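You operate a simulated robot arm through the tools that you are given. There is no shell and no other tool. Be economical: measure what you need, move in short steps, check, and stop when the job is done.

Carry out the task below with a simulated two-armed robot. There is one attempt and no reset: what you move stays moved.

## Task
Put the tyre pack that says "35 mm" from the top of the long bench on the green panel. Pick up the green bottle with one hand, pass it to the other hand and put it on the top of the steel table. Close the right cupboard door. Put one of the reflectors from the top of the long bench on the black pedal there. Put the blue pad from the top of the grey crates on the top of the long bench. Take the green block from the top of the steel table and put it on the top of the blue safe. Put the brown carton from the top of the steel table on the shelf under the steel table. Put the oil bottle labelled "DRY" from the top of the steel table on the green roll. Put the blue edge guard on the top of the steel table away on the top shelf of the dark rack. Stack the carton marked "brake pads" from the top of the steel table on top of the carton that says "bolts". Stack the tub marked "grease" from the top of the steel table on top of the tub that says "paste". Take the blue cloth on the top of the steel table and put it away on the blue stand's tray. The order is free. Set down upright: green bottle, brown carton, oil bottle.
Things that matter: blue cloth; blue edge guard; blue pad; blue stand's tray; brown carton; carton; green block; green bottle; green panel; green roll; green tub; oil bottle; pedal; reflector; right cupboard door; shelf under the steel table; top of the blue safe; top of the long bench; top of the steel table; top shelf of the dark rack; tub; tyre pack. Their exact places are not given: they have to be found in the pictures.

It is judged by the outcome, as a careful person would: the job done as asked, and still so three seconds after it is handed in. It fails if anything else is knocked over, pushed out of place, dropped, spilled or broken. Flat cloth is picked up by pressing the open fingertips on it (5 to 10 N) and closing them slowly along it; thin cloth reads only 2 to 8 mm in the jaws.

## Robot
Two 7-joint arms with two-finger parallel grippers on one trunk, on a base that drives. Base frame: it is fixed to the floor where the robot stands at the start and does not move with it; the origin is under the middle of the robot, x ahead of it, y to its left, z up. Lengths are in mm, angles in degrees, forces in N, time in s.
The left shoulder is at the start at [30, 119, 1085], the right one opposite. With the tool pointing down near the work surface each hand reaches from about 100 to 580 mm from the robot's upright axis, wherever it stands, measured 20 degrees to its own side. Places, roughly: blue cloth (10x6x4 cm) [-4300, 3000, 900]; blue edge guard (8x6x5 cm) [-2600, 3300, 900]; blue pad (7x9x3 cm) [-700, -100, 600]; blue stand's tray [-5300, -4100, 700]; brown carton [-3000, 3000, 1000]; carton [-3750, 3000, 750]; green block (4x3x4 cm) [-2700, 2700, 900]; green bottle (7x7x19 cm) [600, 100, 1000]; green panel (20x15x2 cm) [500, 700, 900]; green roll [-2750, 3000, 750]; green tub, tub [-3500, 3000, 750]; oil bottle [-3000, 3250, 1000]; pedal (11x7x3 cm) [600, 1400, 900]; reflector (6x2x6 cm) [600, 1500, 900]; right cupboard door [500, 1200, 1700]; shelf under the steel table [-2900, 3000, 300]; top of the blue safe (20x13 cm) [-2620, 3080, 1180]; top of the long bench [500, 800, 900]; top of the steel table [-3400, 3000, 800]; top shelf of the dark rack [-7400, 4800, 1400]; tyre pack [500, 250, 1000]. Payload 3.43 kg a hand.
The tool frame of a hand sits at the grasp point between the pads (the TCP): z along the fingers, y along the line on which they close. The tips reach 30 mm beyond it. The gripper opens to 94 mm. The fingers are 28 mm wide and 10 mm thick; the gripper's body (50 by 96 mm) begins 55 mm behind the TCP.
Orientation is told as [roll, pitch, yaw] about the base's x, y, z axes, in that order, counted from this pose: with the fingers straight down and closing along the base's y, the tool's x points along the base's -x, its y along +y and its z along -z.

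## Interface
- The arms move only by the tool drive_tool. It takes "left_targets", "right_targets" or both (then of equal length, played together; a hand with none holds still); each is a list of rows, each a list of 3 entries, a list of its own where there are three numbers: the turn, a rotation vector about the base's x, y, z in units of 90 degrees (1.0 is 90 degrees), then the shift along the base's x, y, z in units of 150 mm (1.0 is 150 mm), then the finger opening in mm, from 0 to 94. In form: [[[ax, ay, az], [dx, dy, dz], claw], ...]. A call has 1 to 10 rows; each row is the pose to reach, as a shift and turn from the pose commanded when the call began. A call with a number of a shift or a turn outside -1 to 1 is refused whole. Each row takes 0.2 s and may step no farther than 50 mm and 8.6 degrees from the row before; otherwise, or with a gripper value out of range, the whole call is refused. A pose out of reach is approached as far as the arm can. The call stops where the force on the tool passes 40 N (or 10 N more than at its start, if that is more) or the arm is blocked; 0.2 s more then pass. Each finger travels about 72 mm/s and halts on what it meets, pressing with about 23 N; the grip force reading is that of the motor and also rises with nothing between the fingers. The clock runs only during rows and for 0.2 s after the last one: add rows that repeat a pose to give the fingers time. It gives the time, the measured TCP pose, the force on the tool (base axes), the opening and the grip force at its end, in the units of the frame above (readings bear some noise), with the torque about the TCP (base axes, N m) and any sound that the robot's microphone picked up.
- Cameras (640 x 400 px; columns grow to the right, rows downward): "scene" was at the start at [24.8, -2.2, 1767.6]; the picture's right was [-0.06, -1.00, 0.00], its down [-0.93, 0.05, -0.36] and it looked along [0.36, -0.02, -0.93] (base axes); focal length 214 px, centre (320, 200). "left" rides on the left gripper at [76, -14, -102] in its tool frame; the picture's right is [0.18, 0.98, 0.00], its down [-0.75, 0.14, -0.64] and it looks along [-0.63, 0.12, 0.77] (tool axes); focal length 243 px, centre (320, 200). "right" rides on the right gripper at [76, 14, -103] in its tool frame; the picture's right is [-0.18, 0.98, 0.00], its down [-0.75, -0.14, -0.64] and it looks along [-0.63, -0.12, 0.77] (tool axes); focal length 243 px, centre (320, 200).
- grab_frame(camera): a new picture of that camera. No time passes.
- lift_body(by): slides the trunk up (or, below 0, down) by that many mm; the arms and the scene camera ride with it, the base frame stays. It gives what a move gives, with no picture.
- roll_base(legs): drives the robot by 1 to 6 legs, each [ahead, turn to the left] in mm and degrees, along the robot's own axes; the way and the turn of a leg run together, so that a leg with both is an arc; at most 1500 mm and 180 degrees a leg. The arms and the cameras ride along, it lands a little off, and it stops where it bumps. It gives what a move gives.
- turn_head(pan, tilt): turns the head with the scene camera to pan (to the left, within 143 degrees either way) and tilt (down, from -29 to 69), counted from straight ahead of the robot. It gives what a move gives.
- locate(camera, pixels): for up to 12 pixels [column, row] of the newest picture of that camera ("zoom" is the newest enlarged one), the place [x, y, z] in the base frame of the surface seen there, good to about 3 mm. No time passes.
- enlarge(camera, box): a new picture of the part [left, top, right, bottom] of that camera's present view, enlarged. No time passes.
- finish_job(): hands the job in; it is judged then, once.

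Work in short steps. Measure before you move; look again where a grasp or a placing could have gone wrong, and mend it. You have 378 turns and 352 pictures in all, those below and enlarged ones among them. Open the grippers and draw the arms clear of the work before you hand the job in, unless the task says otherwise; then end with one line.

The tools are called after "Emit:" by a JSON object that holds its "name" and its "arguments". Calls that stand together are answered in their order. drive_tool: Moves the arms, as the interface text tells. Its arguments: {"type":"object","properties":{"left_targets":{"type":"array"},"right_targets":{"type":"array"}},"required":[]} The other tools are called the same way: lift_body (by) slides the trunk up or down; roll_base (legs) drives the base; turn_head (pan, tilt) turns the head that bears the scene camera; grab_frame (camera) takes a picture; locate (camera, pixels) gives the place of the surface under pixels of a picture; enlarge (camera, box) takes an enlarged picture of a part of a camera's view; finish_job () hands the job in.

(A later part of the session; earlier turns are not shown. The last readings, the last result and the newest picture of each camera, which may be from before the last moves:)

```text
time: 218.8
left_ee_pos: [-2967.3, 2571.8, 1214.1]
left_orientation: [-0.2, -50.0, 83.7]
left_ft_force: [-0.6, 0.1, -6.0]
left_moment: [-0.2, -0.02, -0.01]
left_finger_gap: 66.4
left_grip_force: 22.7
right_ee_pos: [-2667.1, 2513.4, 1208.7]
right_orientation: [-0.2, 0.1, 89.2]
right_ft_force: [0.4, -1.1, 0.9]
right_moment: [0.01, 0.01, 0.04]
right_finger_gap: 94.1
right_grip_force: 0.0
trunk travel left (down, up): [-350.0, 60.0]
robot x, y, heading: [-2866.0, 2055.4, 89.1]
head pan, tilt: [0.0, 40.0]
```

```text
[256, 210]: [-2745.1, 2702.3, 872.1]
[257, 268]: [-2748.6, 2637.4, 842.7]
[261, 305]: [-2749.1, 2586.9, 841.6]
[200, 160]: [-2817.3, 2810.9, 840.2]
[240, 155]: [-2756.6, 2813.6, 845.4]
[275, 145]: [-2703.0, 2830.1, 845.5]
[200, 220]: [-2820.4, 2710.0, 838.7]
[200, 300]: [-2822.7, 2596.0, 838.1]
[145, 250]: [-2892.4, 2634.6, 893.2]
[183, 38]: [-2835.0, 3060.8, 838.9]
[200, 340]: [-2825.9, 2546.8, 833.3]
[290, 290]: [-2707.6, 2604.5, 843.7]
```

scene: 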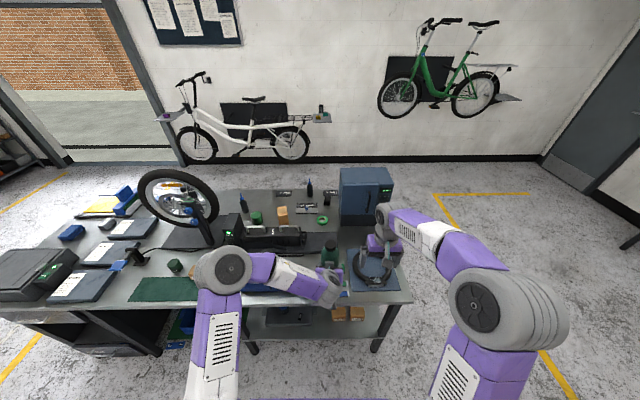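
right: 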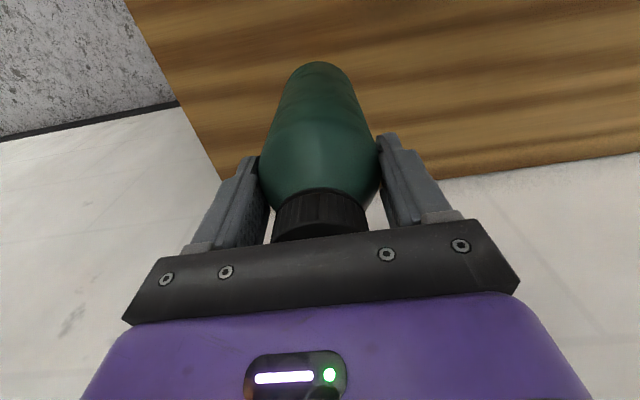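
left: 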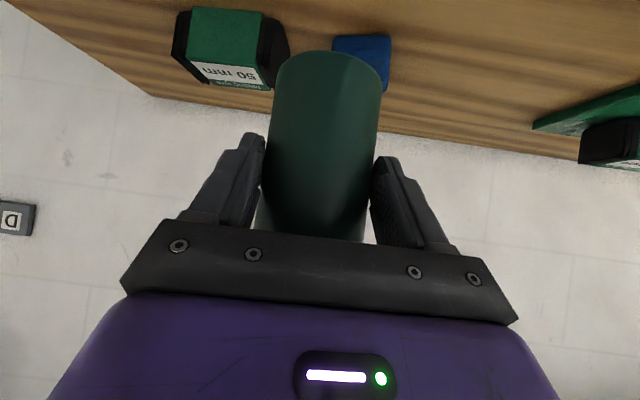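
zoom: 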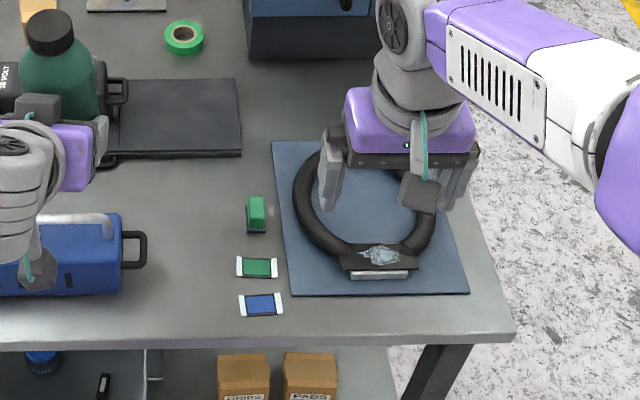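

Table top z≈838. The green block is at (-2745,2700,872). I'll take it first with the free right hand, which also clears the bottle's spot; drive 270 mm closer.

Emit:
{"name": "roll_base", "arguments": {"legs": [[270, 1]]}}

Emit:
{"name": "turn_head", "arguments": {"pan": -15, "tilt": 55}}

Emit:
{"name": "grab_frame", "arguments": {"camera": "scene"}}

Emit:
{"name": "grab_frame", "arguments": {"camera": "right"}}

```text
time: 220.7
left_ee_pos: [-2971.7, 2844.4, 1213.6]
left_orientation: [0.0, -49.9, 84.5]
left_ft_force: [-0.5, -0.5, -6.0]
left_moment: [-0.17, 0.03, 0.0]
left_finger_gap: 66.7
left_grip_force: 23.3
right_ee_pos: [-2670.5, 2791.9, 1209.1]
right_orientation: [-0.2, 0.1, 90.0]
right_ft_force: [-0.8, -0.6, -0.1]
right_moment: [-0.01, 0.0, 0.04]
right_finger_gap: 93.9
right_grip_force: 0.0
trunk travel left (down, up): [-350.0, 60.0]
robot x, y, heading: [-2865.3, 2333.2, 89.4]
head pan, tilt: [0.0, 40.0]
```

```text
time: 221.5
left_ee_pos: [-2972.5, 2843.6, 1215.3]
left_orientation: [-0.1, -49.9, 84.6]
left_ft_force: [0.4, -0.3, -5.7]
left_moment: [-0.18, 0.02, 0.05]
left_finger_gap: 66.1
left_grip_force: 23.2
right_ee_pos: [-2670.5, 2791.0, 1208.3]
right_orientation: [-0.2, 0.1, 90.0]
right_ft_force: [0.2, -0.4, 0.4]
right_moment: [-0.03, -0.02, 0.03]
right_finger_gap: 93.9
right_grip_force: 0.0
trunk travel left (down, up): [-350.0, 60.0]
robot x, y, heading: [-2860.6, 2330.9, 89.7]
head pan, tilt: [-15.0, 55.0]
```

```text
272 pictures are left
```

scene: 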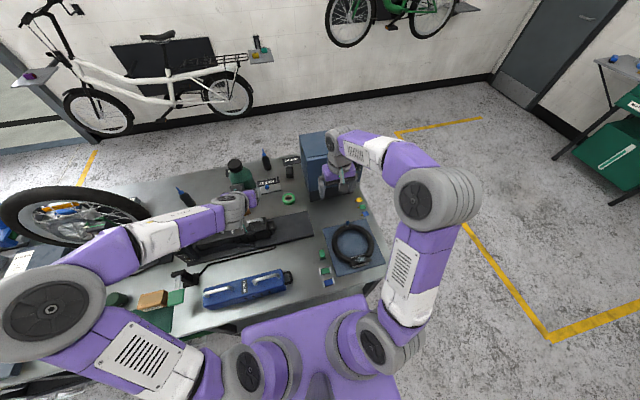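

```text
271 pictures are left
```

right: 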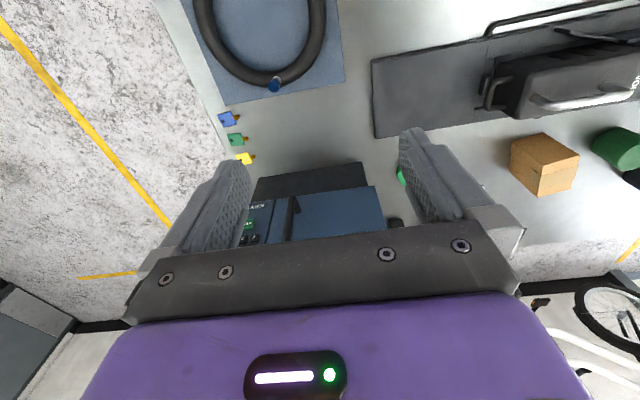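

Emit:
{"name": "enlarge", "arguments": {"camera": "scene", "box": [300, 230, 380, 290]}}

Emit:
{"name": "locate", "arguments": {"camera": "zoom", "pixels": [[172, 165], [172, 180], [155, 190], [192, 190], [174, 200], [172, 215], [190, 265], [200, 320]]}}

```text
6.67 times, centred on (340, 260) of scene
```

zoom: 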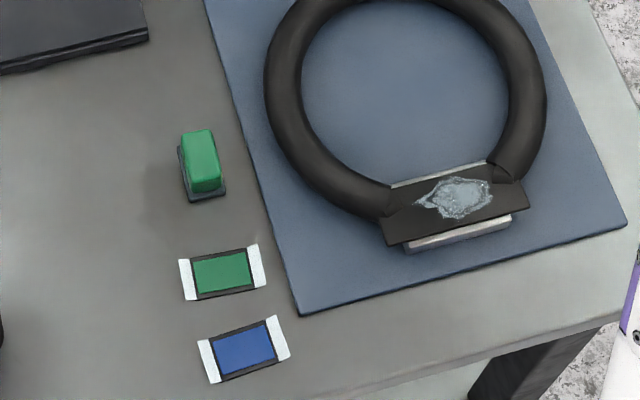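

```text
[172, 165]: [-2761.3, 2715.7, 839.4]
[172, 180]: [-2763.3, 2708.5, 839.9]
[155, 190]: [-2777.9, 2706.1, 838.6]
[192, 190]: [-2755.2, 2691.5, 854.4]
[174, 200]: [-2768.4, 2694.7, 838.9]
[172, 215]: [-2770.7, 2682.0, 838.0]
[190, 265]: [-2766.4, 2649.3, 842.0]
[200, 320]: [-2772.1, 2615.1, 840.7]
```

Emit:
{"name": "locate", "arguments": {"camera": "zoom", "pixels": [[185, 133], [211, 130], [190, 185], [221, 180], [203, 158], [189, 200], [225, 192], [180, 150]]}}

```text
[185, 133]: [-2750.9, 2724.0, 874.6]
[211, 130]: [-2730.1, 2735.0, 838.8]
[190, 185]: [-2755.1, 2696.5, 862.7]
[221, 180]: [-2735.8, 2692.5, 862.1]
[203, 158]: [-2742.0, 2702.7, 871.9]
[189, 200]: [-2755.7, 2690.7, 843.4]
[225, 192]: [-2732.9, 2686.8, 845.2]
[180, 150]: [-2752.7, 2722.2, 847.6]
```

Block: centre (-2744,2706), ~25 wide in x, top 874. I bring the right hand above it and lower.

Emit:
{"name": "drive_tool", "arguments": {"right_targets": [[[0, 0, 0], [-0.12, -0.15, -0.2], 70], [[0, 0, 0], [-0.25, -0.3, -0.4], 70], [[0, 0, 0], [-0.4, -0.45, -0.6], 60], [[0, 0, 0], [-0.49, -0.565, -0.8], 60], [[0, 0, 0], [-0.49, -0.565, -1.0], 60]]}}

Emit:
{"name": "drive_tool", "arguments": {"right_targets": [[[0, 0, 0], [0, 0, -0.3], 60], [[0, 0, 0], [0, 0, -0.6], 60], [[0, 0, 0], [0, 0, -0.75], 60]]}}

Emit:
{"name": "grab_frame", "arguments": {"camera": "right"}}

Emit:
{"name": "enlarge", "arguments": {"camera": "scene", "box": [280, 210, 400, 300]}}

```text
time: 222.7
left_ee_pos: [-2971.9, 2844.0, 1215.0]
left_orientation: [-0.1, -49.9, 84.6]
left_ft_force: [0.1, -0.4, -5.2]
left_moment: [-0.16, 0.03, -0.04]
left_finger_gap: 66.6
left_grip_force: 23.2
right_ee_pos: [-2743.9, 2707.8, 1060.5]
right_orientation: [-0.2, 0.2, 89.9]
right_ft_force: [0.4, -0.6, 0.0]
right_moment: [0.0, 0.01, 0.01]
right_finger_gap: 60.0
right_grip_force: 0.1
trunk travel left (down, up): [-350.0, 60.0]
robot x, y, heading: [-2858.1, 2331.2, 89.9]
head pan, tilt: [-15.0, 55.0]
```

```text
time: 223.5
left_ee_pos: [-2971.3, 2845.0, 1213.3]
left_orientation: [-0.1, -49.8, 84.5]
left_ft_force: [0.8, 0.3, -6.7]
left_moment: [-0.19, 0.03, -0.01]
left_finger_gap: 66.7
left_grip_force: 22.5
right_ee_pos: [-2745.0, 2705.8, 948.3]
right_orientation: [-0.2, 0.0, 89.8]
right_ft_force: [-0.4, 0.2, -0.1]
right_moment: [-0.03, 0.02, 0.03]
right_finger_gap: 59.9
right_grip_force: 0.0
trunk travel left (down, up): [-350.0, 60.0]
robot x, y, heading: [-2862.3, 2328.9, 89.9]
head pan, tilt: [-15.0, 55.0]
```

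```text
269 pictures are left
```

right: 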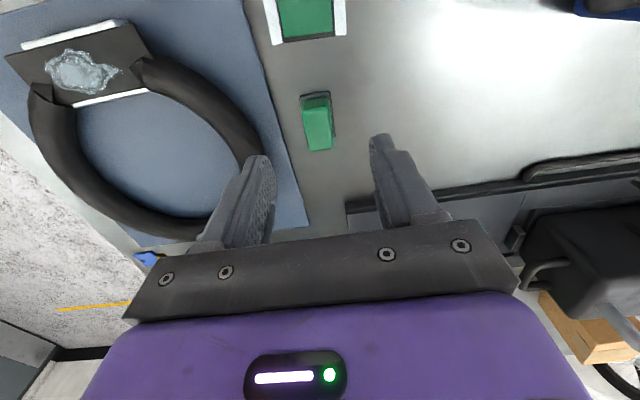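

```text
4.44 times, centred on (340, 255) of scene
```

zoom: 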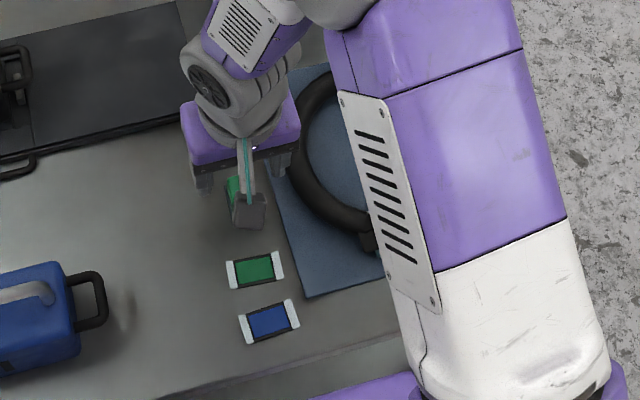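

Emit:
{"name": "drive_tool", "arguments": {"right_targets": [[[0, 0, 0], [0, 0, -0.25], 60], [[0, 0, 0], [0, 0, -0.48], 60], [[0, 0, 0], [0, 0, -0.48], 40], [[0, 0, 0], [0, 0, -0.48], 25], [[0, 0, 0], [0, 0, -0.48], 15], [[0, 0, 0], [0, 0, -0.48], 15], [[0, 0, 0], [0, 0, -0.35], 15], [[0, 0, 0], [0, 0, -0.1], 15]]}}

Emit:
{"name": "grab_frame", "arguments": {"camera": "right"}}

```text
time: 225.3
left_ee_pos: [-2971.2, 2841.9, 1215.6]
left_orientation: [0.0, -50.0, 84.6]
left_ft_force: [-0.5, -0.5, -5.9]
left_moment: [-0.16, 0.0, -0.02]
left_finger_gap: 66.4
left_grip_force: 22.6
right_ee_pos: [-2744.3, 2706.1, 933.0]
right_orientation: [-0.3, 0.1, 89.9]
right_ft_force: [-0.2, -0.6, 0.2]
right_moment: [-0.02, 0.02, 0.0]
right_finger_gap: 25.1
right_grip_force: 23.2
trunk travel left (down, up): [-350.0, 60.0]
robot x, y, heading: [-2864.3, 2332.7, 89.8]
head pan, tilt: [-15.0, 55.0]
```

```text
267 pictures are left
```

right: 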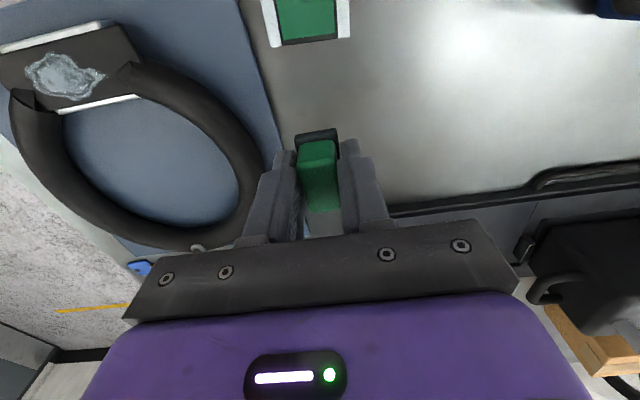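

The block is held (25 mm). The safe is too far from here, so I keep it in the right hand, raise it, back up 160 mm and place the bottle with the left.

Emit:
{"name": "drive_tool", "arguments": {"right_targets": [[[0, 0, 0], [0, 0, 0.3], 15], [[0, 0, 0], [0, 0, 0.6], 15], [[0, 0, 0], [0.2, 0, 0.9], 15], [[0, 0, 0], [0.5, 0, 1.0], 15]]}}

Emit:
{"name": "roll_base", "arguments": {"legs": [[-165, 0]]}}

Emit:
{"name": "drive_tool", "arguments": {"left_targets": [[[0, 0, 0], [0.25, 0, 0], 40], [[0, 0, 0], [0.5, 0, 0], 40], [[0, 0, 0], [0.75, 0, 0], 40], [[0, 0, 0], [1.0, 0, 0], 40]]}}

Emit:
{"name": "grab_frame", "arguments": {"camera": "scene"}}

```text
refused: row 3 steps farther than a row can; nothing moved
```

```text
time: 226.7
left_ee_pos: [-2972.1, 2678.5, 1214.7]
left_orientation: [0.0, -49.9, 84.6]
left_ft_force: [0.6, 0.1, -4.8]
left_moment: [-0.17, 0.0, -0.02]
left_finger_gap: 66.6
left_grip_force: 23.7
right_ee_pos: [-2744.6, 2541.3, 934.2]
right_orientation: [-0.2, 0.0, 90.1]
right_ft_force: [-0.3, 0.0, -0.2]
right_moment: [-0.04, 0.02, 0.01]
right_finger_gap: 25.4
right_grip_force: 22.9
trunk travel left (down, up): [-350.0, 60.0]
robot x, y, heading: [-2859.6, 2165.2, 90.0]
head pan, tilt: [-15.0, 55.0]
```

```text
time: 227.7
left_ee_pos: [-2821.4, 2675.8, 1215.9]
left_orientation: [0.0, -49.9, 84.5]
left_ft_force: [0.3, 0.3, -6.1]
left_moment: [-0.18, 0.02, 0.0]
left_finger_gap: 66.5
left_grip_force: 23.3
right_ee_pos: [-2743.2, 2541.6, 933.6]
right_orientation: [-0.2, 0.1, 90.1]
right_ft_force: [0.0, -0.7, -0.3]
right_moment: [-0.03, -0.03, 0.0]
right_finger_gap: 25.2
right_grip_force: 23.0
trunk travel left (down, up): [-350.0, 60.0]
robot x, y, heading: [-2866.0, 2164.1, 90.2]
head pan, tilt: [-15.0, 55.0]
```

```text
266 pictures are left
```

scene: 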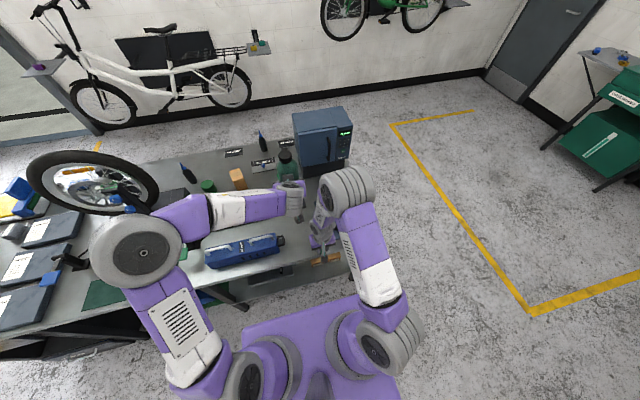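

Emit:
{"name": "drive_tool", "arguments": {"right_targets": [[[0, 0, 0], [0.25, 0, 0.1], 15], [[0, 0, 0], [0.5, 0, 0.2], 15], [[0, 0, 0], [0.75, 0, 0.3], 15], [[0, 0, 0], [1.0, 0, 0.4], 15]]}}

Emit:
{"name": "drive_tool", "arguments": {"left_targets": [[[0, 0, 0], [0, 0.05, -0.3], 40], [[0, 0, 0], [0, 0.05, -0.6], 40], [[0, 0, 0], [0, 0.05, -0.9], 40], [[0, 0, 0], [0, 0.05, -1.0], 40]]}}

Emit:
{"name": "enlarge", "arguments": {"camera": "scene", "box": [220, 130, 380, 280]}}

Emit:
{"name": "grab_frame", "arguments": {"camera": "left"}}

```text
time: 228.7
left_ee_pos: [-2820.8, 2675.1, 1215.9]
left_orientation: [-0.1, -49.9, 84.5]
left_ft_force: [0.7, 0.1, -5.9]
left_moment: [-0.18, 0.01, 0.02]
left_finger_gap: 66.4
left_grip_force: 23.3
right_ee_pos: [-2591.5, 2540.6, 993.0]
right_orientation: [0.0, 0.1, 89.9]
right_ft_force: [0.4, -0.6, -0.3]
right_moment: [0.03, -0.01, 0.0]
right_finger_gap: 25.2
right_grip_force: 22.7
trunk travel left (down, up): [-350.0, 60.0]
robot x, y, heading: [-2864.4, 2167.2, 89.7]
head pan, tilt: [-15.0, 55.0]
```

```text
time: 229.7
left_ee_pos: [-2821.9, 2687.2, 1063.4]
left_orientation: [-0.2, -49.9, 84.7]
left_ft_force: [0.3, -0.4, -5.1]
left_moment: [-0.19, 0.04, 0.02]
left_finger_gap: 66.6
left_grip_force: 22.7
right_ee_pos: [-2593.4, 2541.1, 992.5]
right_orientation: [-0.1, 0.1, 89.9]
right_ft_force: [-0.5, 0.3, -0.2]
right_moment: [0.0, -0.01, 0.03]
right_finger_gap: 25.4
right_grip_force: 22.9
trunk travel left (down, up): [-350.0, 60.0]
robot x, y, heading: [-2865.4, 2165.6, 90.0]
head pan, tilt: [-15.0, 55.0]
```

```text
2.67 times, centred on (300, 205) of scene
```

zoom: 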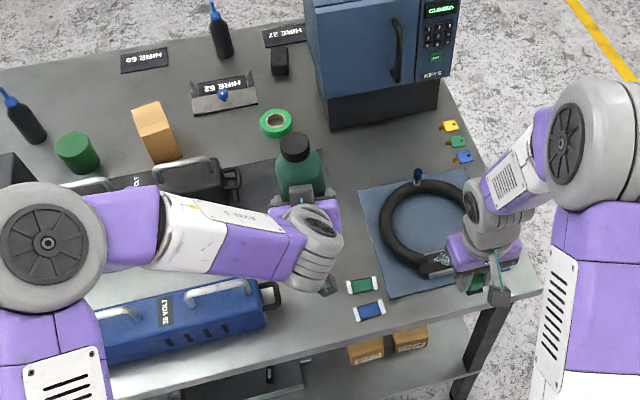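

```text
264 pictures are left
```

left: 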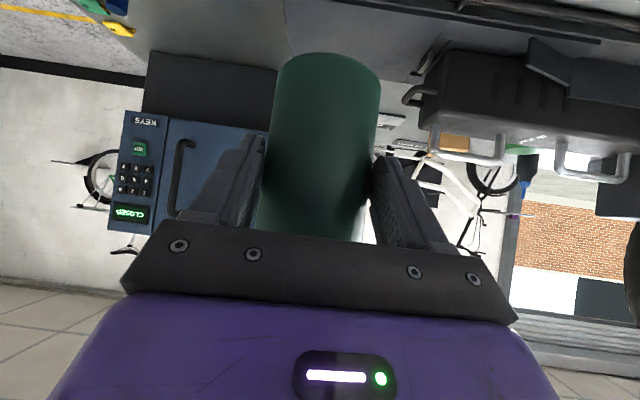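

The bottle hangs over the free spot. I lower to just above contact (TCP ≈ 905), then touch down.

Emit:
{"name": "drive_tool", "arguments": {"left_targets": [[[0, 0, 0], [0, 0, -0.3], 40], [[0, 0, 0], [0, 0, -0.6], 40], [[0, 0, 0], [0, 0, -0.85], 40], [[0, 0, 0], [0, 0, -1.0], 40]]}}

Emit:
{"name": "enlarge", "arguments": {"camera": "scene", "box": [260, 150, 340, 250]}}

```text
time: 230.7
left_ee_pos: [-2819.1, 2684.3, 916.1]
left_orientation: [0.0, -49.9, 84.6]
left_ft_force: [-1.0, -0.1, -6.1]
left_moment: [-0.16, 0.04, -0.02]
left_finger_gap: 66.5
left_grip_force: 22.9
right_ee_pos: [-2593.2, 2541.3, 992.2]
right_orientation: [-0.2, 0.2, 90.0]
right_ft_force: [0.0, 0.4, 0.9]
right_moment: [-0.02, -0.01, -0.02]
right_finger_gap: 25.3
right_grip_force: 22.9
trunk travel left (down, up): [-350.0, 60.0]
robot x, y, heading: [-2861.6, 2163.5, 90.1]
head pan, tilt: [-15.0, 55.0]
```

```text
4.00 times, centred on (300, 200) of scene
```

zoom: 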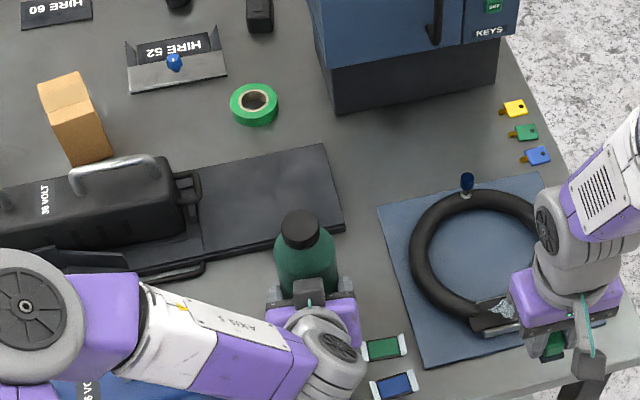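

Emit:
{"name": "drive_tool", "arguments": {"left_targets": [[[0, 0, 0], [0, 0, -0.03], 40], [[0, 0, 0], [0, 0, -0.06], 40], [[0, 0, 0], [0, 0, -0.08], 40], [[0, 0, 0], [0, 0, -0.1], 40]]}}

```text
time: 231.7
left_ee_pos: [-2820.3, 2684.9, 902.2]
left_orientation: [-0.3, -50.2, 84.7]
left_ft_force: [2.2, 3.2, 21.8]
left_moment: [0.75, -0.11, -0.02]
left_finger_gap: 66.7
left_grip_force: 23.5
right_ee_pos: [-2592.9, 2540.7, 992.5]
right_orientation: [-0.2, 0.0, 90.0]
right_ft_force: [-0.1, -0.4, 0.3]
right_moment: [0.02, -0.02, 0.0]
right_finger_gap: 25.2
right_grip_force: 23.2
trunk travel left (down, up): [-350.0, 60.0]
robot x, y, heading: [-2862.5, 2165.5, 89.9]
head pan, tilt: [-15.0, 55.0]
```

Standing on the table. I open and draw the hand back along its axis.

Emit:
{"name": "drive_tool", "arguments": {"left_targets": [[[0, 0, 0], [0, 0, 0.02], 55], [[0, 0, 0], [0, 0, 0.02], 72], [[0, 0, 0], [0, 0, 0.02], 82], [[0, 0, 0], [0, 0, 0.02], 84], [[0, 0, 0], [-0.013, -0.14, 0.14], 84], [[0, 0, 0], [-0.026, -0.28, 0.26], 84], [[0, 0, 0], [-0.04, -0.45, 0.42], 84], [[0, 0, 0], [-0.06, -0.62, 0.6], 84]]}}

Emit:
{"name": "enlarge", "arguments": {"camera": "scene", "box": [220, 130, 380, 280]}}

```text
time: 233.5
left_ee_pos: [-2833.6, 2589.2, 989.0]
left_orientation: [-0.2, -49.9, 84.6]
left_ft_force: [0.0, -0.5, 0.5]
left_moment: [0.0, 0.0, 0.03]
left_finger_gap: 84.0
left_grip_force: 0.1
right_ee_pos: [-2593.8, 2539.5, 993.3]
right_orientation: [-0.2, 0.0, 89.9]
right_ft_force: [0.5, 0.9, 0.0]
right_moment: [0.0, -0.01, 0.02]
right_finger_gap: 25.4
right_grip_force: 23.1
trunk travel left (down, up): [-350.0, 60.0]
robot x, y, heading: [-2860.9, 2163.7, 90.2]
head pan, tilt: [-15.0, 55.0]
```

```text
2.67 times, centred on (300, 205) of scene
```

zoom: 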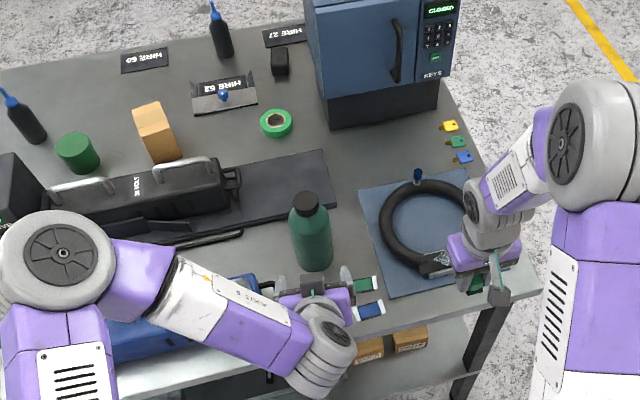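

The bottle stands free. I lift the left hand away and straighten it to point down.

Emit:
{"name": "drive_tool", "arguments": {"left_targets": [[[0, 0, 0], [-0.1, -0.1, 0.25], 94], [[0, 0, 0], [-0.3, -0.1, 0.5], 94], [[-0.09, 0.009, 0], [-0.5, -0.1, 0.7], 94], [[-0.18, 0.018, 0], [-0.7, -0.1, 0.8], 94], [[-0.27, 0.026, 0], [-0.8, -0.1, 0.9], 94], [[-0.36, 0.034, 0], [-0.9, -0.1, 0.9], 94], [[-0.45, 0.042, 0], [-1.0, -0.1, 0.9], 94], [[-0.54, 0.051, 0], [-1.0, -0.1, 0.9], 94]]}}

Emit:
{"name": "turn_head", "arguments": {"pan": 20, "tilt": 40}}

Emit:
{"name": "grab_frame", "arguments": {"camera": "scene"}}

```text
time: 235.3
left_ee_pos: [-2979.9, 2576.6, 1126.7]
left_orientation: [-0.1, -0.9, 84.6]
left_ft_force: [-0.1, 0.1, 0.2]
left_moment: [-0.01, -0.01, -0.04]
left_finger_gap: 94.2
left_grip_force: 0.0
right_ee_pos: [-2592.0, 2541.8, 992.3]
right_orientation: [-0.1, 0.1, 90.0]
right_ft_force: [0.4, 0.0, -0.9]
right_moment: [-0.04, 0.0, 0.0]
right_finger_gap: 25.3
right_grip_force: 23.1
trunk travel left (down, up): [-350.0, 60.0]
robot x, y, heading: [-2864.9, 2164.8, 90.0]
head pan, tilt: [-15.0, 55.0]
```

```text
time: 236.3
left_ee_pos: [-2981.0, 2575.1, 1126.3]
left_orientation: [-0.1, -1.2, 84.6]
left_ft_force: [-0.2, 0.6, -0.3]
left_moment: [-0.03, 0.03, -0.01]
left_finger_gap: 94.0
left_grip_force: 0.1
right_ee_pos: [-2591.7, 2541.2, 991.6]
right_orientation: [-0.2, 0.1, 90.0]
right_ft_force: [0.1, -0.3, -0.2]
right_moment: [-0.01, -0.02, -0.02]
right_finger_gap: 25.0
right_grip_force: 23.1
trunk travel left (down, up): [-350.0, 60.0]
robot x, y, heading: [-2861.4, 2167.7, 89.8]
head pan, tilt: [20.0, 40.0]
```

```text
261 pictures are left
```

scene: 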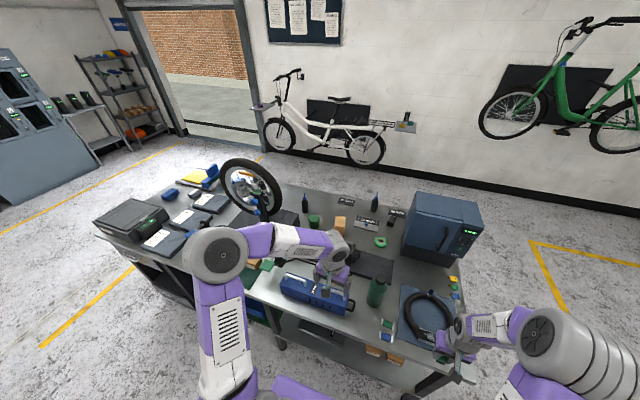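

Next the green block onto the safe: I drive round to the table's right end and face it there.

Emit:
{"name": "roll_base", "arguments": {"legs": [[-250, 0], [0, -90], [860, 0], [0, 90], [1150, 0], [0, 90]]}}

Emit:
{"name": "turn_head", "arguments": {"pan": 0, "tilt": 40}}

Emit:
{"name": "grab_frame", "arguments": {"camera": "scene"}}

```text
time: 257.9
left_ee_pos: [-2484.3, 3212.8, 1129.4]
left_orientation: [-1.2, -2.8, 145.8]
left_ft_force: [-0.8, 10.5, -3.5]
left_moment: [-0.19, -0.09, -0.23]
left_finger_gap: 89.7
left_grip_force: 0.0
right_ee_pos: [-2272.1, 3526.8, 992.2]
right_orientation: [-0.1, 0.1, 152.3]
right_ft_force: [-0.2, 0.0, -1.1]
right_moment: [-0.02, -0.01, 0.01]
right_finger_gap: 20.8
right_grip_force: 22.9
trunk travel left (down, up): [-350.0, 60.0]
robot x, y, heading: [-2060.5, 3115.6, 152.3]
head pan, tilt: [20.0, 40.0]
stopped in leg 6: the force on the tool passed its limit at 59 N (the readings are from after the stop); the commanded pose is now the measured one
```

```text
time: 258.7
left_ee_pos: [-2485.5, 3210.9, 1129.2]
left_orientation: [-1.1, -2.6, 146.0]
left_ft_force: [-0.4, 14.2, -2.2]
left_moment: [-0.38, -0.08, -0.31]
left_finger_gap: 88.1
left_grip_force: 0.1
right_ee_pos: [-2272.7, 3527.8, 991.3]
right_orientation: [-0.1, 0.0, 152.4]
right_ft_force: [0.2, -0.7, -0.8]
right_moment: [0.01, -0.01, 0.0]
right_finger_gap: 20.9
right_grip_force: 23.0
trunk travel left (down, up): [-350.0, 60.0]
robot x, y, heading: [-2063.4, 3114.1, 152.2]
head pan, tilt: [0.0, 40.0]
```

```text
260 pictures are left
```

scene: 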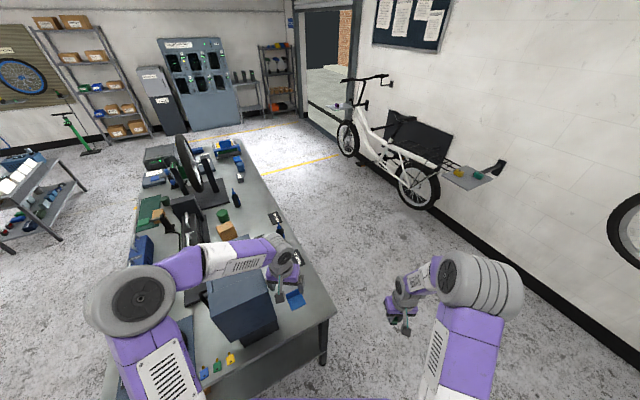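

Turning, the left hand bumped the safe's back (14 N). I turn back 12° to release it and check the safe.

Emit:
{"name": "roll_base", "arguments": {"legs": [[0, -12]]}}

Emit:
{"name": "grab_frame", "arguments": {"camera": "scene"}}

Emit:
{"name": "enlarge", "arguments": {"camera": "scene", "box": [170, 220, 350, 390]}}

```text
time: 259.9
left_ee_pos: [-2456.2, 3293.0, 1129.9]
left_orientation: [-1.0, -2.6, 134.5]
left_ft_force: [-0.3, 0.6, 0.4]
left_moment: [0.02, 0.0, 0.0]
left_finger_gap: 94.0
left_grip_force: 0.1
right_ee_pos: [-2185.6, 3561.7, 992.7]
right_orientation: [-0.2, 0.0, 140.8]
right_ft_force: [0.2, 0.0, -0.3]
right_moment: [-0.01, -0.03, 0.01]
right_finger_gap: 20.8
right_grip_force: 22.7
trunk travel left (down, up): [-350.0, 60.0]
robot x, y, heading: [-2062.2, 3112.3, 140.9]
head pan, tilt: [0.0, 40.0]
```

```text
259 pictures are left
```

scene: 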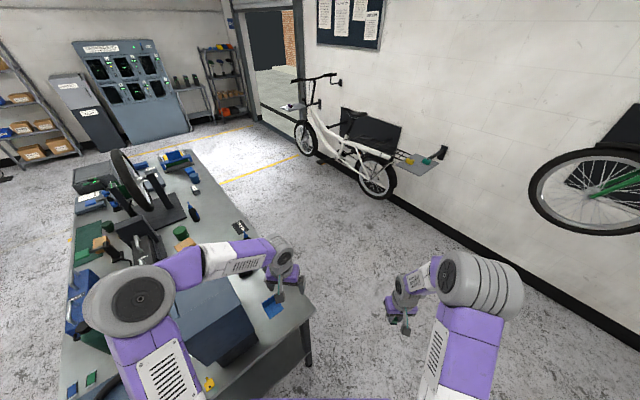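

```text
2.35 times, centred on (260, 305) of scene
```

zoom: 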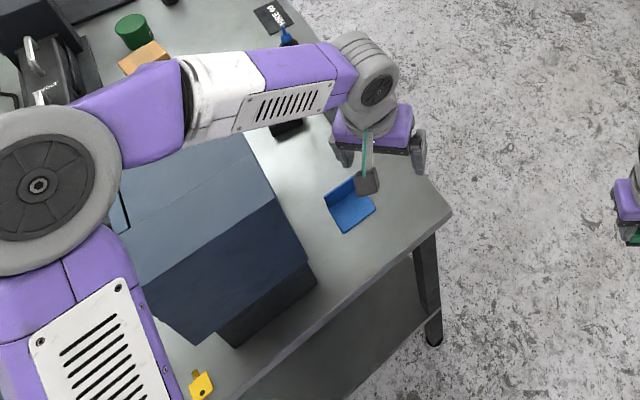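

Emit:
{"name": "locate", "arguments": {"camera": "zoom", "pixels": [[275, 200], [195, 340], [245, 140], [317, 285], [235, 345], [210, 200], [170, 240], [345, 200], [125, 230], [200, 385], [310, 260], [180, 170]]}}

Emit:
{"name": "grab_frame", "arguments": {"camera": "right"}}

Emit:
{"name": "grab_frame", "arguments": {"camera": "left"}}

```text
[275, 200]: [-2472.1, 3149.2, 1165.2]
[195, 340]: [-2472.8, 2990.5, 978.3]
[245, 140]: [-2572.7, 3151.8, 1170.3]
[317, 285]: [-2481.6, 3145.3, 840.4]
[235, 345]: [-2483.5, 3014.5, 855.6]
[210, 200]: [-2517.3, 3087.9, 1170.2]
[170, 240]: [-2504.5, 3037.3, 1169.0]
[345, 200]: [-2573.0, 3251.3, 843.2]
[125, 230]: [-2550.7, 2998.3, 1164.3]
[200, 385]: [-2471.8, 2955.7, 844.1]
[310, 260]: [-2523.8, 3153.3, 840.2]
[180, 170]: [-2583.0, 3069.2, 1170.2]
```

```text
257 pictures are left
```

right: 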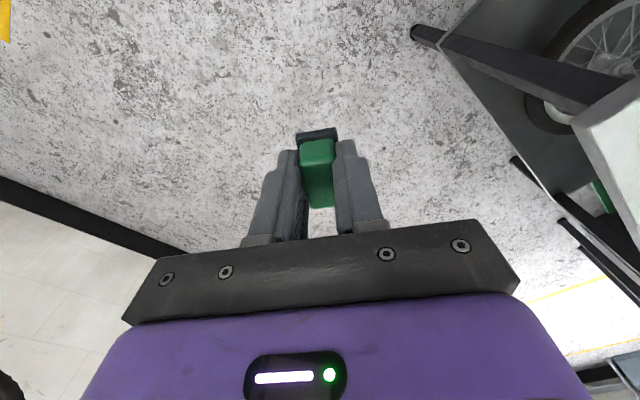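

```text
256 pictures are left
```

left: 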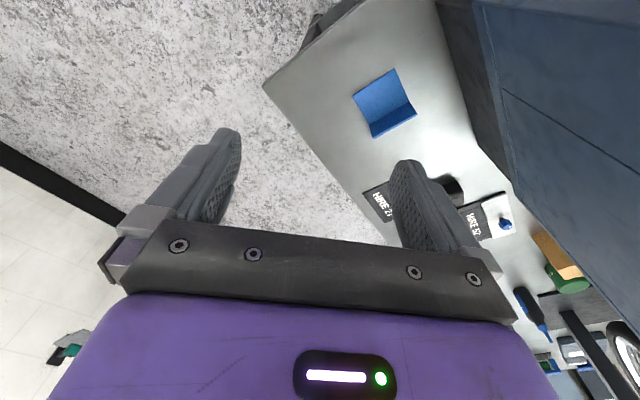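

The safe is unmoved (right side x=-2472, back y=3152, top z=1170). I raise both hands well above it before turning further.

Emit:
{"name": "lift_body", "arguments": {"by": 60}}

Emit:
{"name": "drive_tool", "arguments": {"left_targets": [[[0, 0, 0], [0, 0, 0.25], 94], [[0, 0, 0], [0, 0, 0.5], 94], [[0, 0, 0], [0, 0, 0.75], 94], [[0, 0, 0], [0, 0, 0.8], 94]], "right_targets": [[[0, 0, 0], [0, 0, 0.25], 15], [[0, 0, 0], [0, 0, 0.5], 15], [[0, 0, 0], [0, 0, 0.75], 15], [[0, 0, 0], [0, 0, 1.0], 15]]}}

Emit:
{"name": "drive_tool", "arguments": {"right_targets": [[[0, 0, 0], [0, 0, 0.3], 15], [[0, 0, 0], [0, 0, 0.6], 15]]}}

```text
time: 260.9
left_ee_pos: [-2455.7, 3291.1, 1188.9]
left_orientation: [-1.2, -2.6, 134.5]
left_ft_force: [0.2, 0.8, 0.4]
left_moment: [-0.01, 0.04, 0.01]
left_finger_gap: 94.1
left_grip_force: 0.1
right_ee_pos: [-2186.7, 3559.6, 1052.5]
right_orientation: [-0.2, 0.1, 140.8]
right_ft_force: [-0.2, 0.8, 0.1]
right_moment: [0.05, 0.06, 0.01]
right_finger_gap: 20.8
right_grip_force: 23.1
trunk travel left (down, up): [-410.0, 0.0]
robot x, y, heading: [-2064.7, 3111.9, 140.7]
head pan, tilt: [0.0, 40.0]
```

```text
time: 261.9
left_ee_pos: [-2456.1, 3291.0, 1311.8]
left_orientation: [-1.1, -2.6, 134.5]
left_ft_force: [-1.1, -0.4, -0.1]
left_moment: [0.0, 0.0, -0.01]
left_finger_gap: 94.0
left_grip_force: 0.1
right_ee_pos: [-2187.5, 3558.7, 1202.4]
right_orientation: [-0.1, 0.2, 140.8]
right_ft_force: [0.8, -0.8, -0.2]
right_moment: [0.05, 0.03, 0.02]
right_finger_gap: 20.7
right_grip_force: 22.6
trunk travel left (down, up): [-410.0, 0.0]
robot x, y, heading: [-2067.0, 3113.7, 140.9]
head pan, tilt: [0.0, 40.0]
```

```text
time: 262.5
left_ee_pos: [-2456.9, 3290.9, 1310.0]
left_orientation: [-1.1, -2.7, 134.5]
left_ft_force: [0.3, -0.2, 0.4]
left_moment: [0.01, 0.0, 0.01]
left_finger_gap: 93.6
left_grip_force: 0.0
right_ee_pos: [-2185.6, 3561.2, 1290.7]
right_orientation: [-0.2, 0.2, 140.8]
right_ft_force: [0.5, 0.3, -0.2]
right_moment: [-0.02, -0.01, 0.02]
right_finger_gap: 20.7
right_grip_force: 22.8
trunk travel left (down, up): [-410.0, 0.0]
robot x, y, heading: [-2065.6, 3117.1, 140.9]
head pan, tilt: [0.0, 40.0]
```

Emit:
{"name": "roll_base", "arguments": {"legs": [[0, 39.1], [100, 0]]}}

Emit:
{"name": "turn_head", "arguments": {"pan": 0, "tilt": 60}}

Emit:
{"name": "grab_frame", "arguments": {"camera": "scene"}}

```text
time: 265.4
left_ee_pos: [-2584.2, 3019.1, 1311.4]
left_orientation: [-1.1, -2.7, 171.9]
left_ft_force: [0.6, 0.3, -0.6]
left_moment: [0.01, 0.05, 0.02]
left_finger_gap: 94.1
left_grip_force: 0.0
right_ee_pos: [-2533.5, 3399.3, 1290.1]
right_orientation: [-0.2, 0.1, 178.1]
right_ft_force: [0.4, 0.1, -0.2]
right_moment: [0.01, 0.0, -0.01]
right_finger_gap: 20.7
right_grip_force: 23.3
trunk travel left (down, up): [-410.0, 0.0]
robot x, y, heading: [-2167.4, 3115.5, 178.3]
head pan, tilt: [0.0, 40.0]
```

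```text
time: 266.2
left_ee_pos: [-2583.4, 3020.8, 1311.9]
left_orientation: [-1.1, -2.7, 171.9]
left_ft_force: [0.5, -0.2, 0.1]
left_moment: [-0.02, 0.03, -0.01]
left_finger_gap: 93.7
left_grip_force: 0.1
right_ee_pos: [-2533.3, 3398.8, 1291.7]
right_orientation: [-0.2, 0.1, 178.2]
right_ft_force: [-0.1, -0.8, -0.3]
right_moment: [0.01, -0.02, 0.02]
right_finger_gap: 20.6
right_grip_force: 22.8
trunk travel left (down, up): [-410.0, 0.0]
robot x, y, heading: [-2165.1, 3115.9, 178.3]
head pan, tilt: [0.0, 60.0]
```

```text
255 pictures are left
```

scene: 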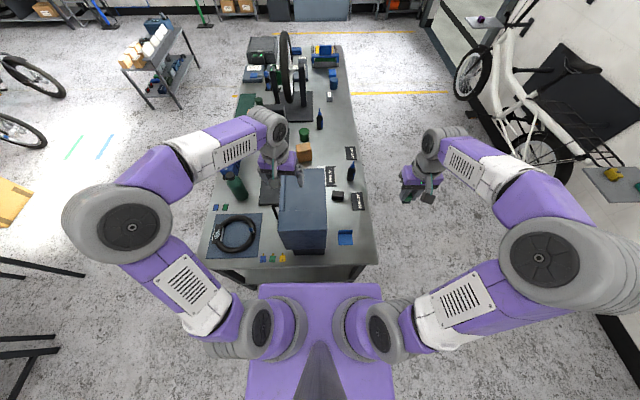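

Left hand hovers above the safe; I move it aside (-y) and bring the right hand over the safe top.

Emit:
{"name": "drive_tool", "arguments": {"left_targets": [[[0, 0, 0], [0.1, -0.25, 0], 94], [[0, 0, 0], [0.2, -0.5, 0], 94], [[0, 0, 0], [0.3, -0.75, 0], 94], [[0, 0, 0], [0.4, -1.0, 0], 94]], "right_targets": [[[0, 0, 0], [-0.1, -0.25, 0], 15], [[0, 0, 0], [-0.2, -0.5, 0], 15], [[0, 0, 0], [-0.3, -0.75, 0], 15], [[0, 0, 0], [-0.3, -1.0, 0], 15]]}}

Emit:
{"name": "drive_tool", "arguments": {"right_targets": [[[0, 0, 0], [0, -0.3, 0], 15], [[0, 0, 0], [0, -0.6, 0], 15], [[0, 0, 0], [0, -0.9, 0], 15], [[0, 0, 0], [0, -1.0, -0.2], 15]]}}

Emit:
{"name": "grab_frame", "arguments": {"camera": "right"}}

Emit:
{"name": "enlarge", "arguments": {"camera": "scene", "box": [240, 140, 380, 270]}}

```text
time: 267.2
left_ee_pos: [-2520.4, 2866.4, 1310.3]
left_orientation: [-1.2, -2.6, 171.9]
left_ft_force: [0.2, -0.4, -0.2]
left_moment: [0.0, 0.02, -0.05]
left_finger_gap: 94.0
left_grip_force: 0.1
right_ee_pos: [-2578.0, 3246.2, 1292.6]
right_orientation: [-0.2, 0.0, 178.4]
right_ft_force: [0.7, 0.0, 0.8]
right_moment: [0.03, 0.01, -0.01]
right_finger_gap: 20.9
right_grip_force: 22.3
trunk travel left (down, up): [-410.0, 0.0]
robot x, y, heading: [-2169.3, 3119.4, 178.2]
head pan, tilt: [0.0, 60.0]
```

```text
time: 268.2
left_ee_pos: [-2523.7, 2868.2, 1311.1]
left_orientation: [-1.1, -2.6, 171.9]
left_ft_force: [0.9, 0.2, -0.3]
left_moment: [0.03, -0.04, -0.02]
left_finger_gap: 94.2
left_grip_force: 0.1
right_ee_pos: [-2575.9, 3095.7, 1264.9]
right_orientation: [-0.2, 0.1, 178.2]
right_ft_force: [-0.7, 0.4, -0.7]
right_moment: [0.02, 0.01, -0.01]
right_finger_gap: 20.9
right_grip_force: 23.4
trunk travel left (down, up): [-410.0, 0.0]
robot x, y, heading: [-2164.7, 3115.5, 178.3]
head pan, tilt: [0.0, 60.0]
```

```text
254 pictures are left
```

right: 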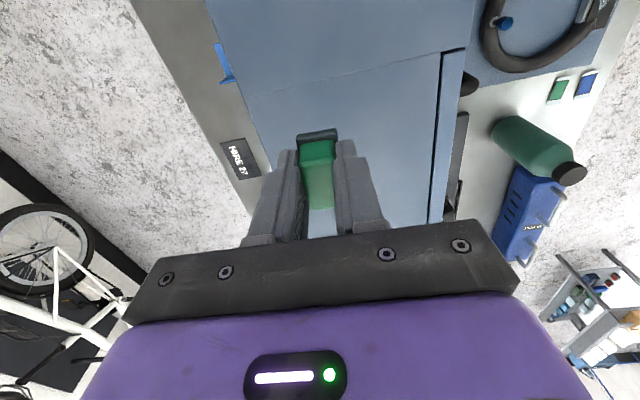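

```text
3.08 times, centred on (310, 205) of scene
```

zoom: 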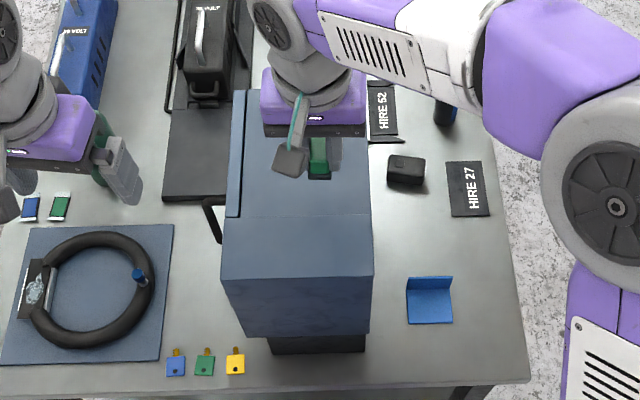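

Emit:
{"name": "drive_tool", "arguments": {"right_targets": [[[0, 0, 0], [0, -0.05, -0.2], 15], [[0, 0, 0], [0, -0.05, -0.3], 15], [[0, 0, 0], [0, -0.05, -0.34], 15], [[0, 0, 0], [0, -0.05, -0.37], 15], [[0, 0, 0], [0, -0.05, -0.39], 15]]}}

```text
time: 269.5
left_ee_pos: [-2520.9, 2869.6, 1310.7]
left_orientation: [-1.0, -2.8, 171.9]
left_ft_force: [-0.3, -0.1, 0.4]
left_moment: [-0.02, 0.01, 0.03]
left_finger_gap: 94.1
left_grip_force: 0.2
right_ee_pos: [-2578.3, 3091.8, 1208.7]
right_orientation: [0.1, -0.4, 178.2]
right_ft_force: [5.0, 2.9, 15.8]
right_moment: [0.09, -0.22, 0.01]
right_finger_gap: 20.9
right_grip_force: 23.4
trunk travel left (down, up): [-410.0, 0.0]
robot x, y, heading: [-2166.4, 3117.6, 178.3]
head pan, tilt: [0.0, 60.0]
stopped in row 5 (right hand): the force on the tool passed its limit at 44 N (the readings are from after the stop); the commanded pose is now the measured one
```

Contact at z≈1209. I ease slightly, open and rise, then check.

Emit:
{"name": "drive_tool", "arguments": {"right_targets": [[[0, 0, 0], [0, 0, 0.01], 15], [[0, 0, 0], [0, 0, 0.01], 30], [[0, 0, 0], [0, 0, 0.01], 45], [[0, 0, 0], [0, 0, 0.01], 55], [[0, 0, 0], [0, 0, 0.2], 55], [[0, 0, 0], [0, 0, 0.5], 55], [[0, 0, 0], [0, 0.2, 0.6], 70]]}}

Emit:
{"name": "grab_frame", "arguments": {"camera": "right"}}

Emit:
{"name": "enlarge", "arguments": {"camera": "scene", "box": [240, 140, 380, 270]}}

```text
time: 271.1
left_ee_pos: [-2522.3, 2869.4, 1310.6]
left_orientation: [-1.0, -2.6, 171.9]
left_ft_force: [0.1, 0.0, -0.5]
left_moment: [-0.03, 0.0, 0.02]
left_finger_gap: 94.3
left_grip_force: 0.0
right_ee_pos: [-2580.4, 3121.9, 1296.3]
right_orientation: [0.1, -0.3, 178.2]
right_ft_force: [0.6, -0.7, -0.6]
right_moment: [-0.03, -0.02, -0.01]
right_finger_gap: 69.9
right_grip_force: 0.1
trunk travel left (down, up): [-410.0, 0.0]
robot x, y, heading: [-2164.4, 3120.9, 178.1]
head pan, tilt: [0.0, 60.0]
```

```text
252 pictures are left
```

right: 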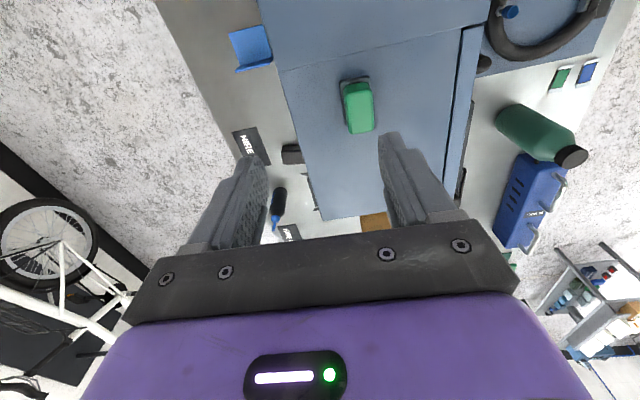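

```text
3.08 times, centred on (310, 205) of scene
```

zoom: 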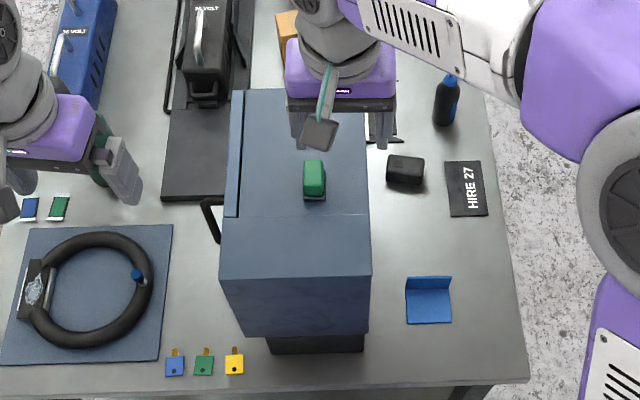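

The block is on the safe. Now I check room behind the table before driving there.

Emit:
{"name": "turn_head", "arguments": {"pan": -45, "tilt": 30}}

Emit:
{"name": "grab_frame", "arguments": {"camera": "scene"}}

Emit:
{"name": "locate", "arguments": {"camera": "scene", "pixels": [[255, 115], [345, 180], [420, 210], [430, 165], [270, 165], [160, 215], [560, 330], [420, 290]]}}

```text
time: 272.2
left_ee_pos: [-2521.9, 2868.7, 1310.8]
left_orientation: [-1.1, -2.7, 171.9]
left_ft_force: [0.7, -0.1, 0.6]
left_moment: [0.02, 0.02, -0.02]
left_finger_gap: 94.0
left_grip_force: 0.0
right_ee_pos: [-2582.5, 3120.8, 1295.3]
right_orientation: [0.0, -0.4, 178.3]
right_ft_force: [-0.2, 0.2, 0.1]
right_moment: [0.0, 0.02, 0.03]
right_finger_gap: 69.9
right_grip_force: 0.0
trunk travel left (down, up): [-410.0, 0.0]
robot x, y, heading: [-2162.5, 3116.5, 178.2]
head pan, tilt: [-45.0, 30.0]
```

```text
250 pictures are left
```

scene: 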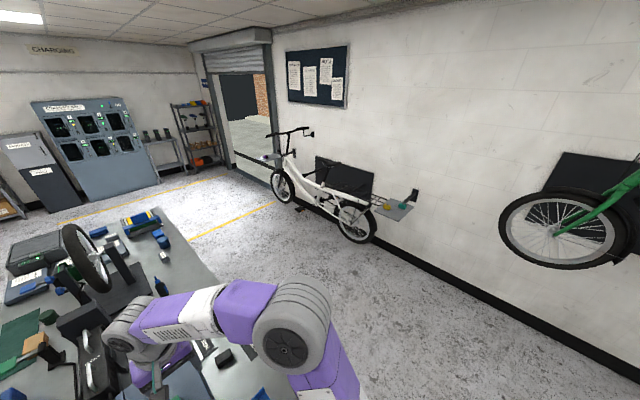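

```text
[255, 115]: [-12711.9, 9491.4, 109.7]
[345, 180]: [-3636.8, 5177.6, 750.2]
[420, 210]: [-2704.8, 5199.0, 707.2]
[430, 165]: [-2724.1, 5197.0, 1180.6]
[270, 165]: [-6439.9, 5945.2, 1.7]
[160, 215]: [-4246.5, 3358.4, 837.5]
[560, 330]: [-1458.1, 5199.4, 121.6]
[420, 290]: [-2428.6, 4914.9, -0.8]
```

The wall is at y≈5200, so there's room. I drive round to the back of the table, hands kept high.

Emit:
{"name": "roll_base", "arguments": {"legs": [[-250, 0], [0, -88], [800, 0], [0, 90], [930, 0], [0, 90]]}}

Emit:
{"name": "turn_head", "arguments": {"pan": 0, "tilt": 35}}

Emit:
{"name": "grab_frame", "arguments": {"camera": "scene"}}

```text
time: 294.0
left_ee_pos: [-2598.4, 3584.0, 1311.0]
left_orientation: [-1.1, -2.7, -97.0]
left_ft_force: [0.6, 0.4, 0.1]
left_moment: [0.0, 0.01, 0.0]
left_finger_gap: 94.1
left_grip_force: 0.0
right_ee_pos: [-2850.1, 3520.6, 1296.8]
right_orientation: [0.1, -0.4, -90.6]
right_ft_force: [0.1, -0.2, -1.3]
right_moment: [-0.02, 0.04, -0.01]
right_finger_gap: 69.9
right_grip_force: 0.0
trunk travel left (down, up): [-410.0, 0.0]
robot x, y, heading: [-2849.5, 3937.4, -90.8]
head pan, tilt: [-45.0, 30.0]
```

```text
time: 295.1
left_ee_pos: [-2599.3, 3583.3, 1310.8]
left_orientation: [-1.1, -2.5, -97.0]
left_ft_force: [0.5, 0.4, -0.7]
left_moment: [-0.01, -0.01, -0.02]
left_finger_gap: 93.9
left_grip_force: 0.0
right_ee_pos: [-2850.1, 3519.6, 1295.6]
right_orientation: [0.1, -0.5, -90.5]
right_ft_force: [-0.5, 0.0, 0.9]
right_moment: [0.01, 0.01, 0.06]
right_finger_gap: 70.0
right_grip_force: 0.0
trunk travel left (down, up): [-410.0, 0.0]
robot x, y, heading: [-2856.1, 3937.9, -90.9]
head pan, tilt: [0.0, 35.0]
```

```text
249 pictures are left
```

scene: 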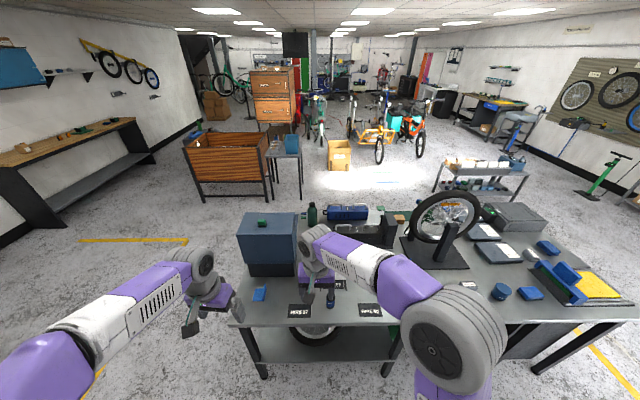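

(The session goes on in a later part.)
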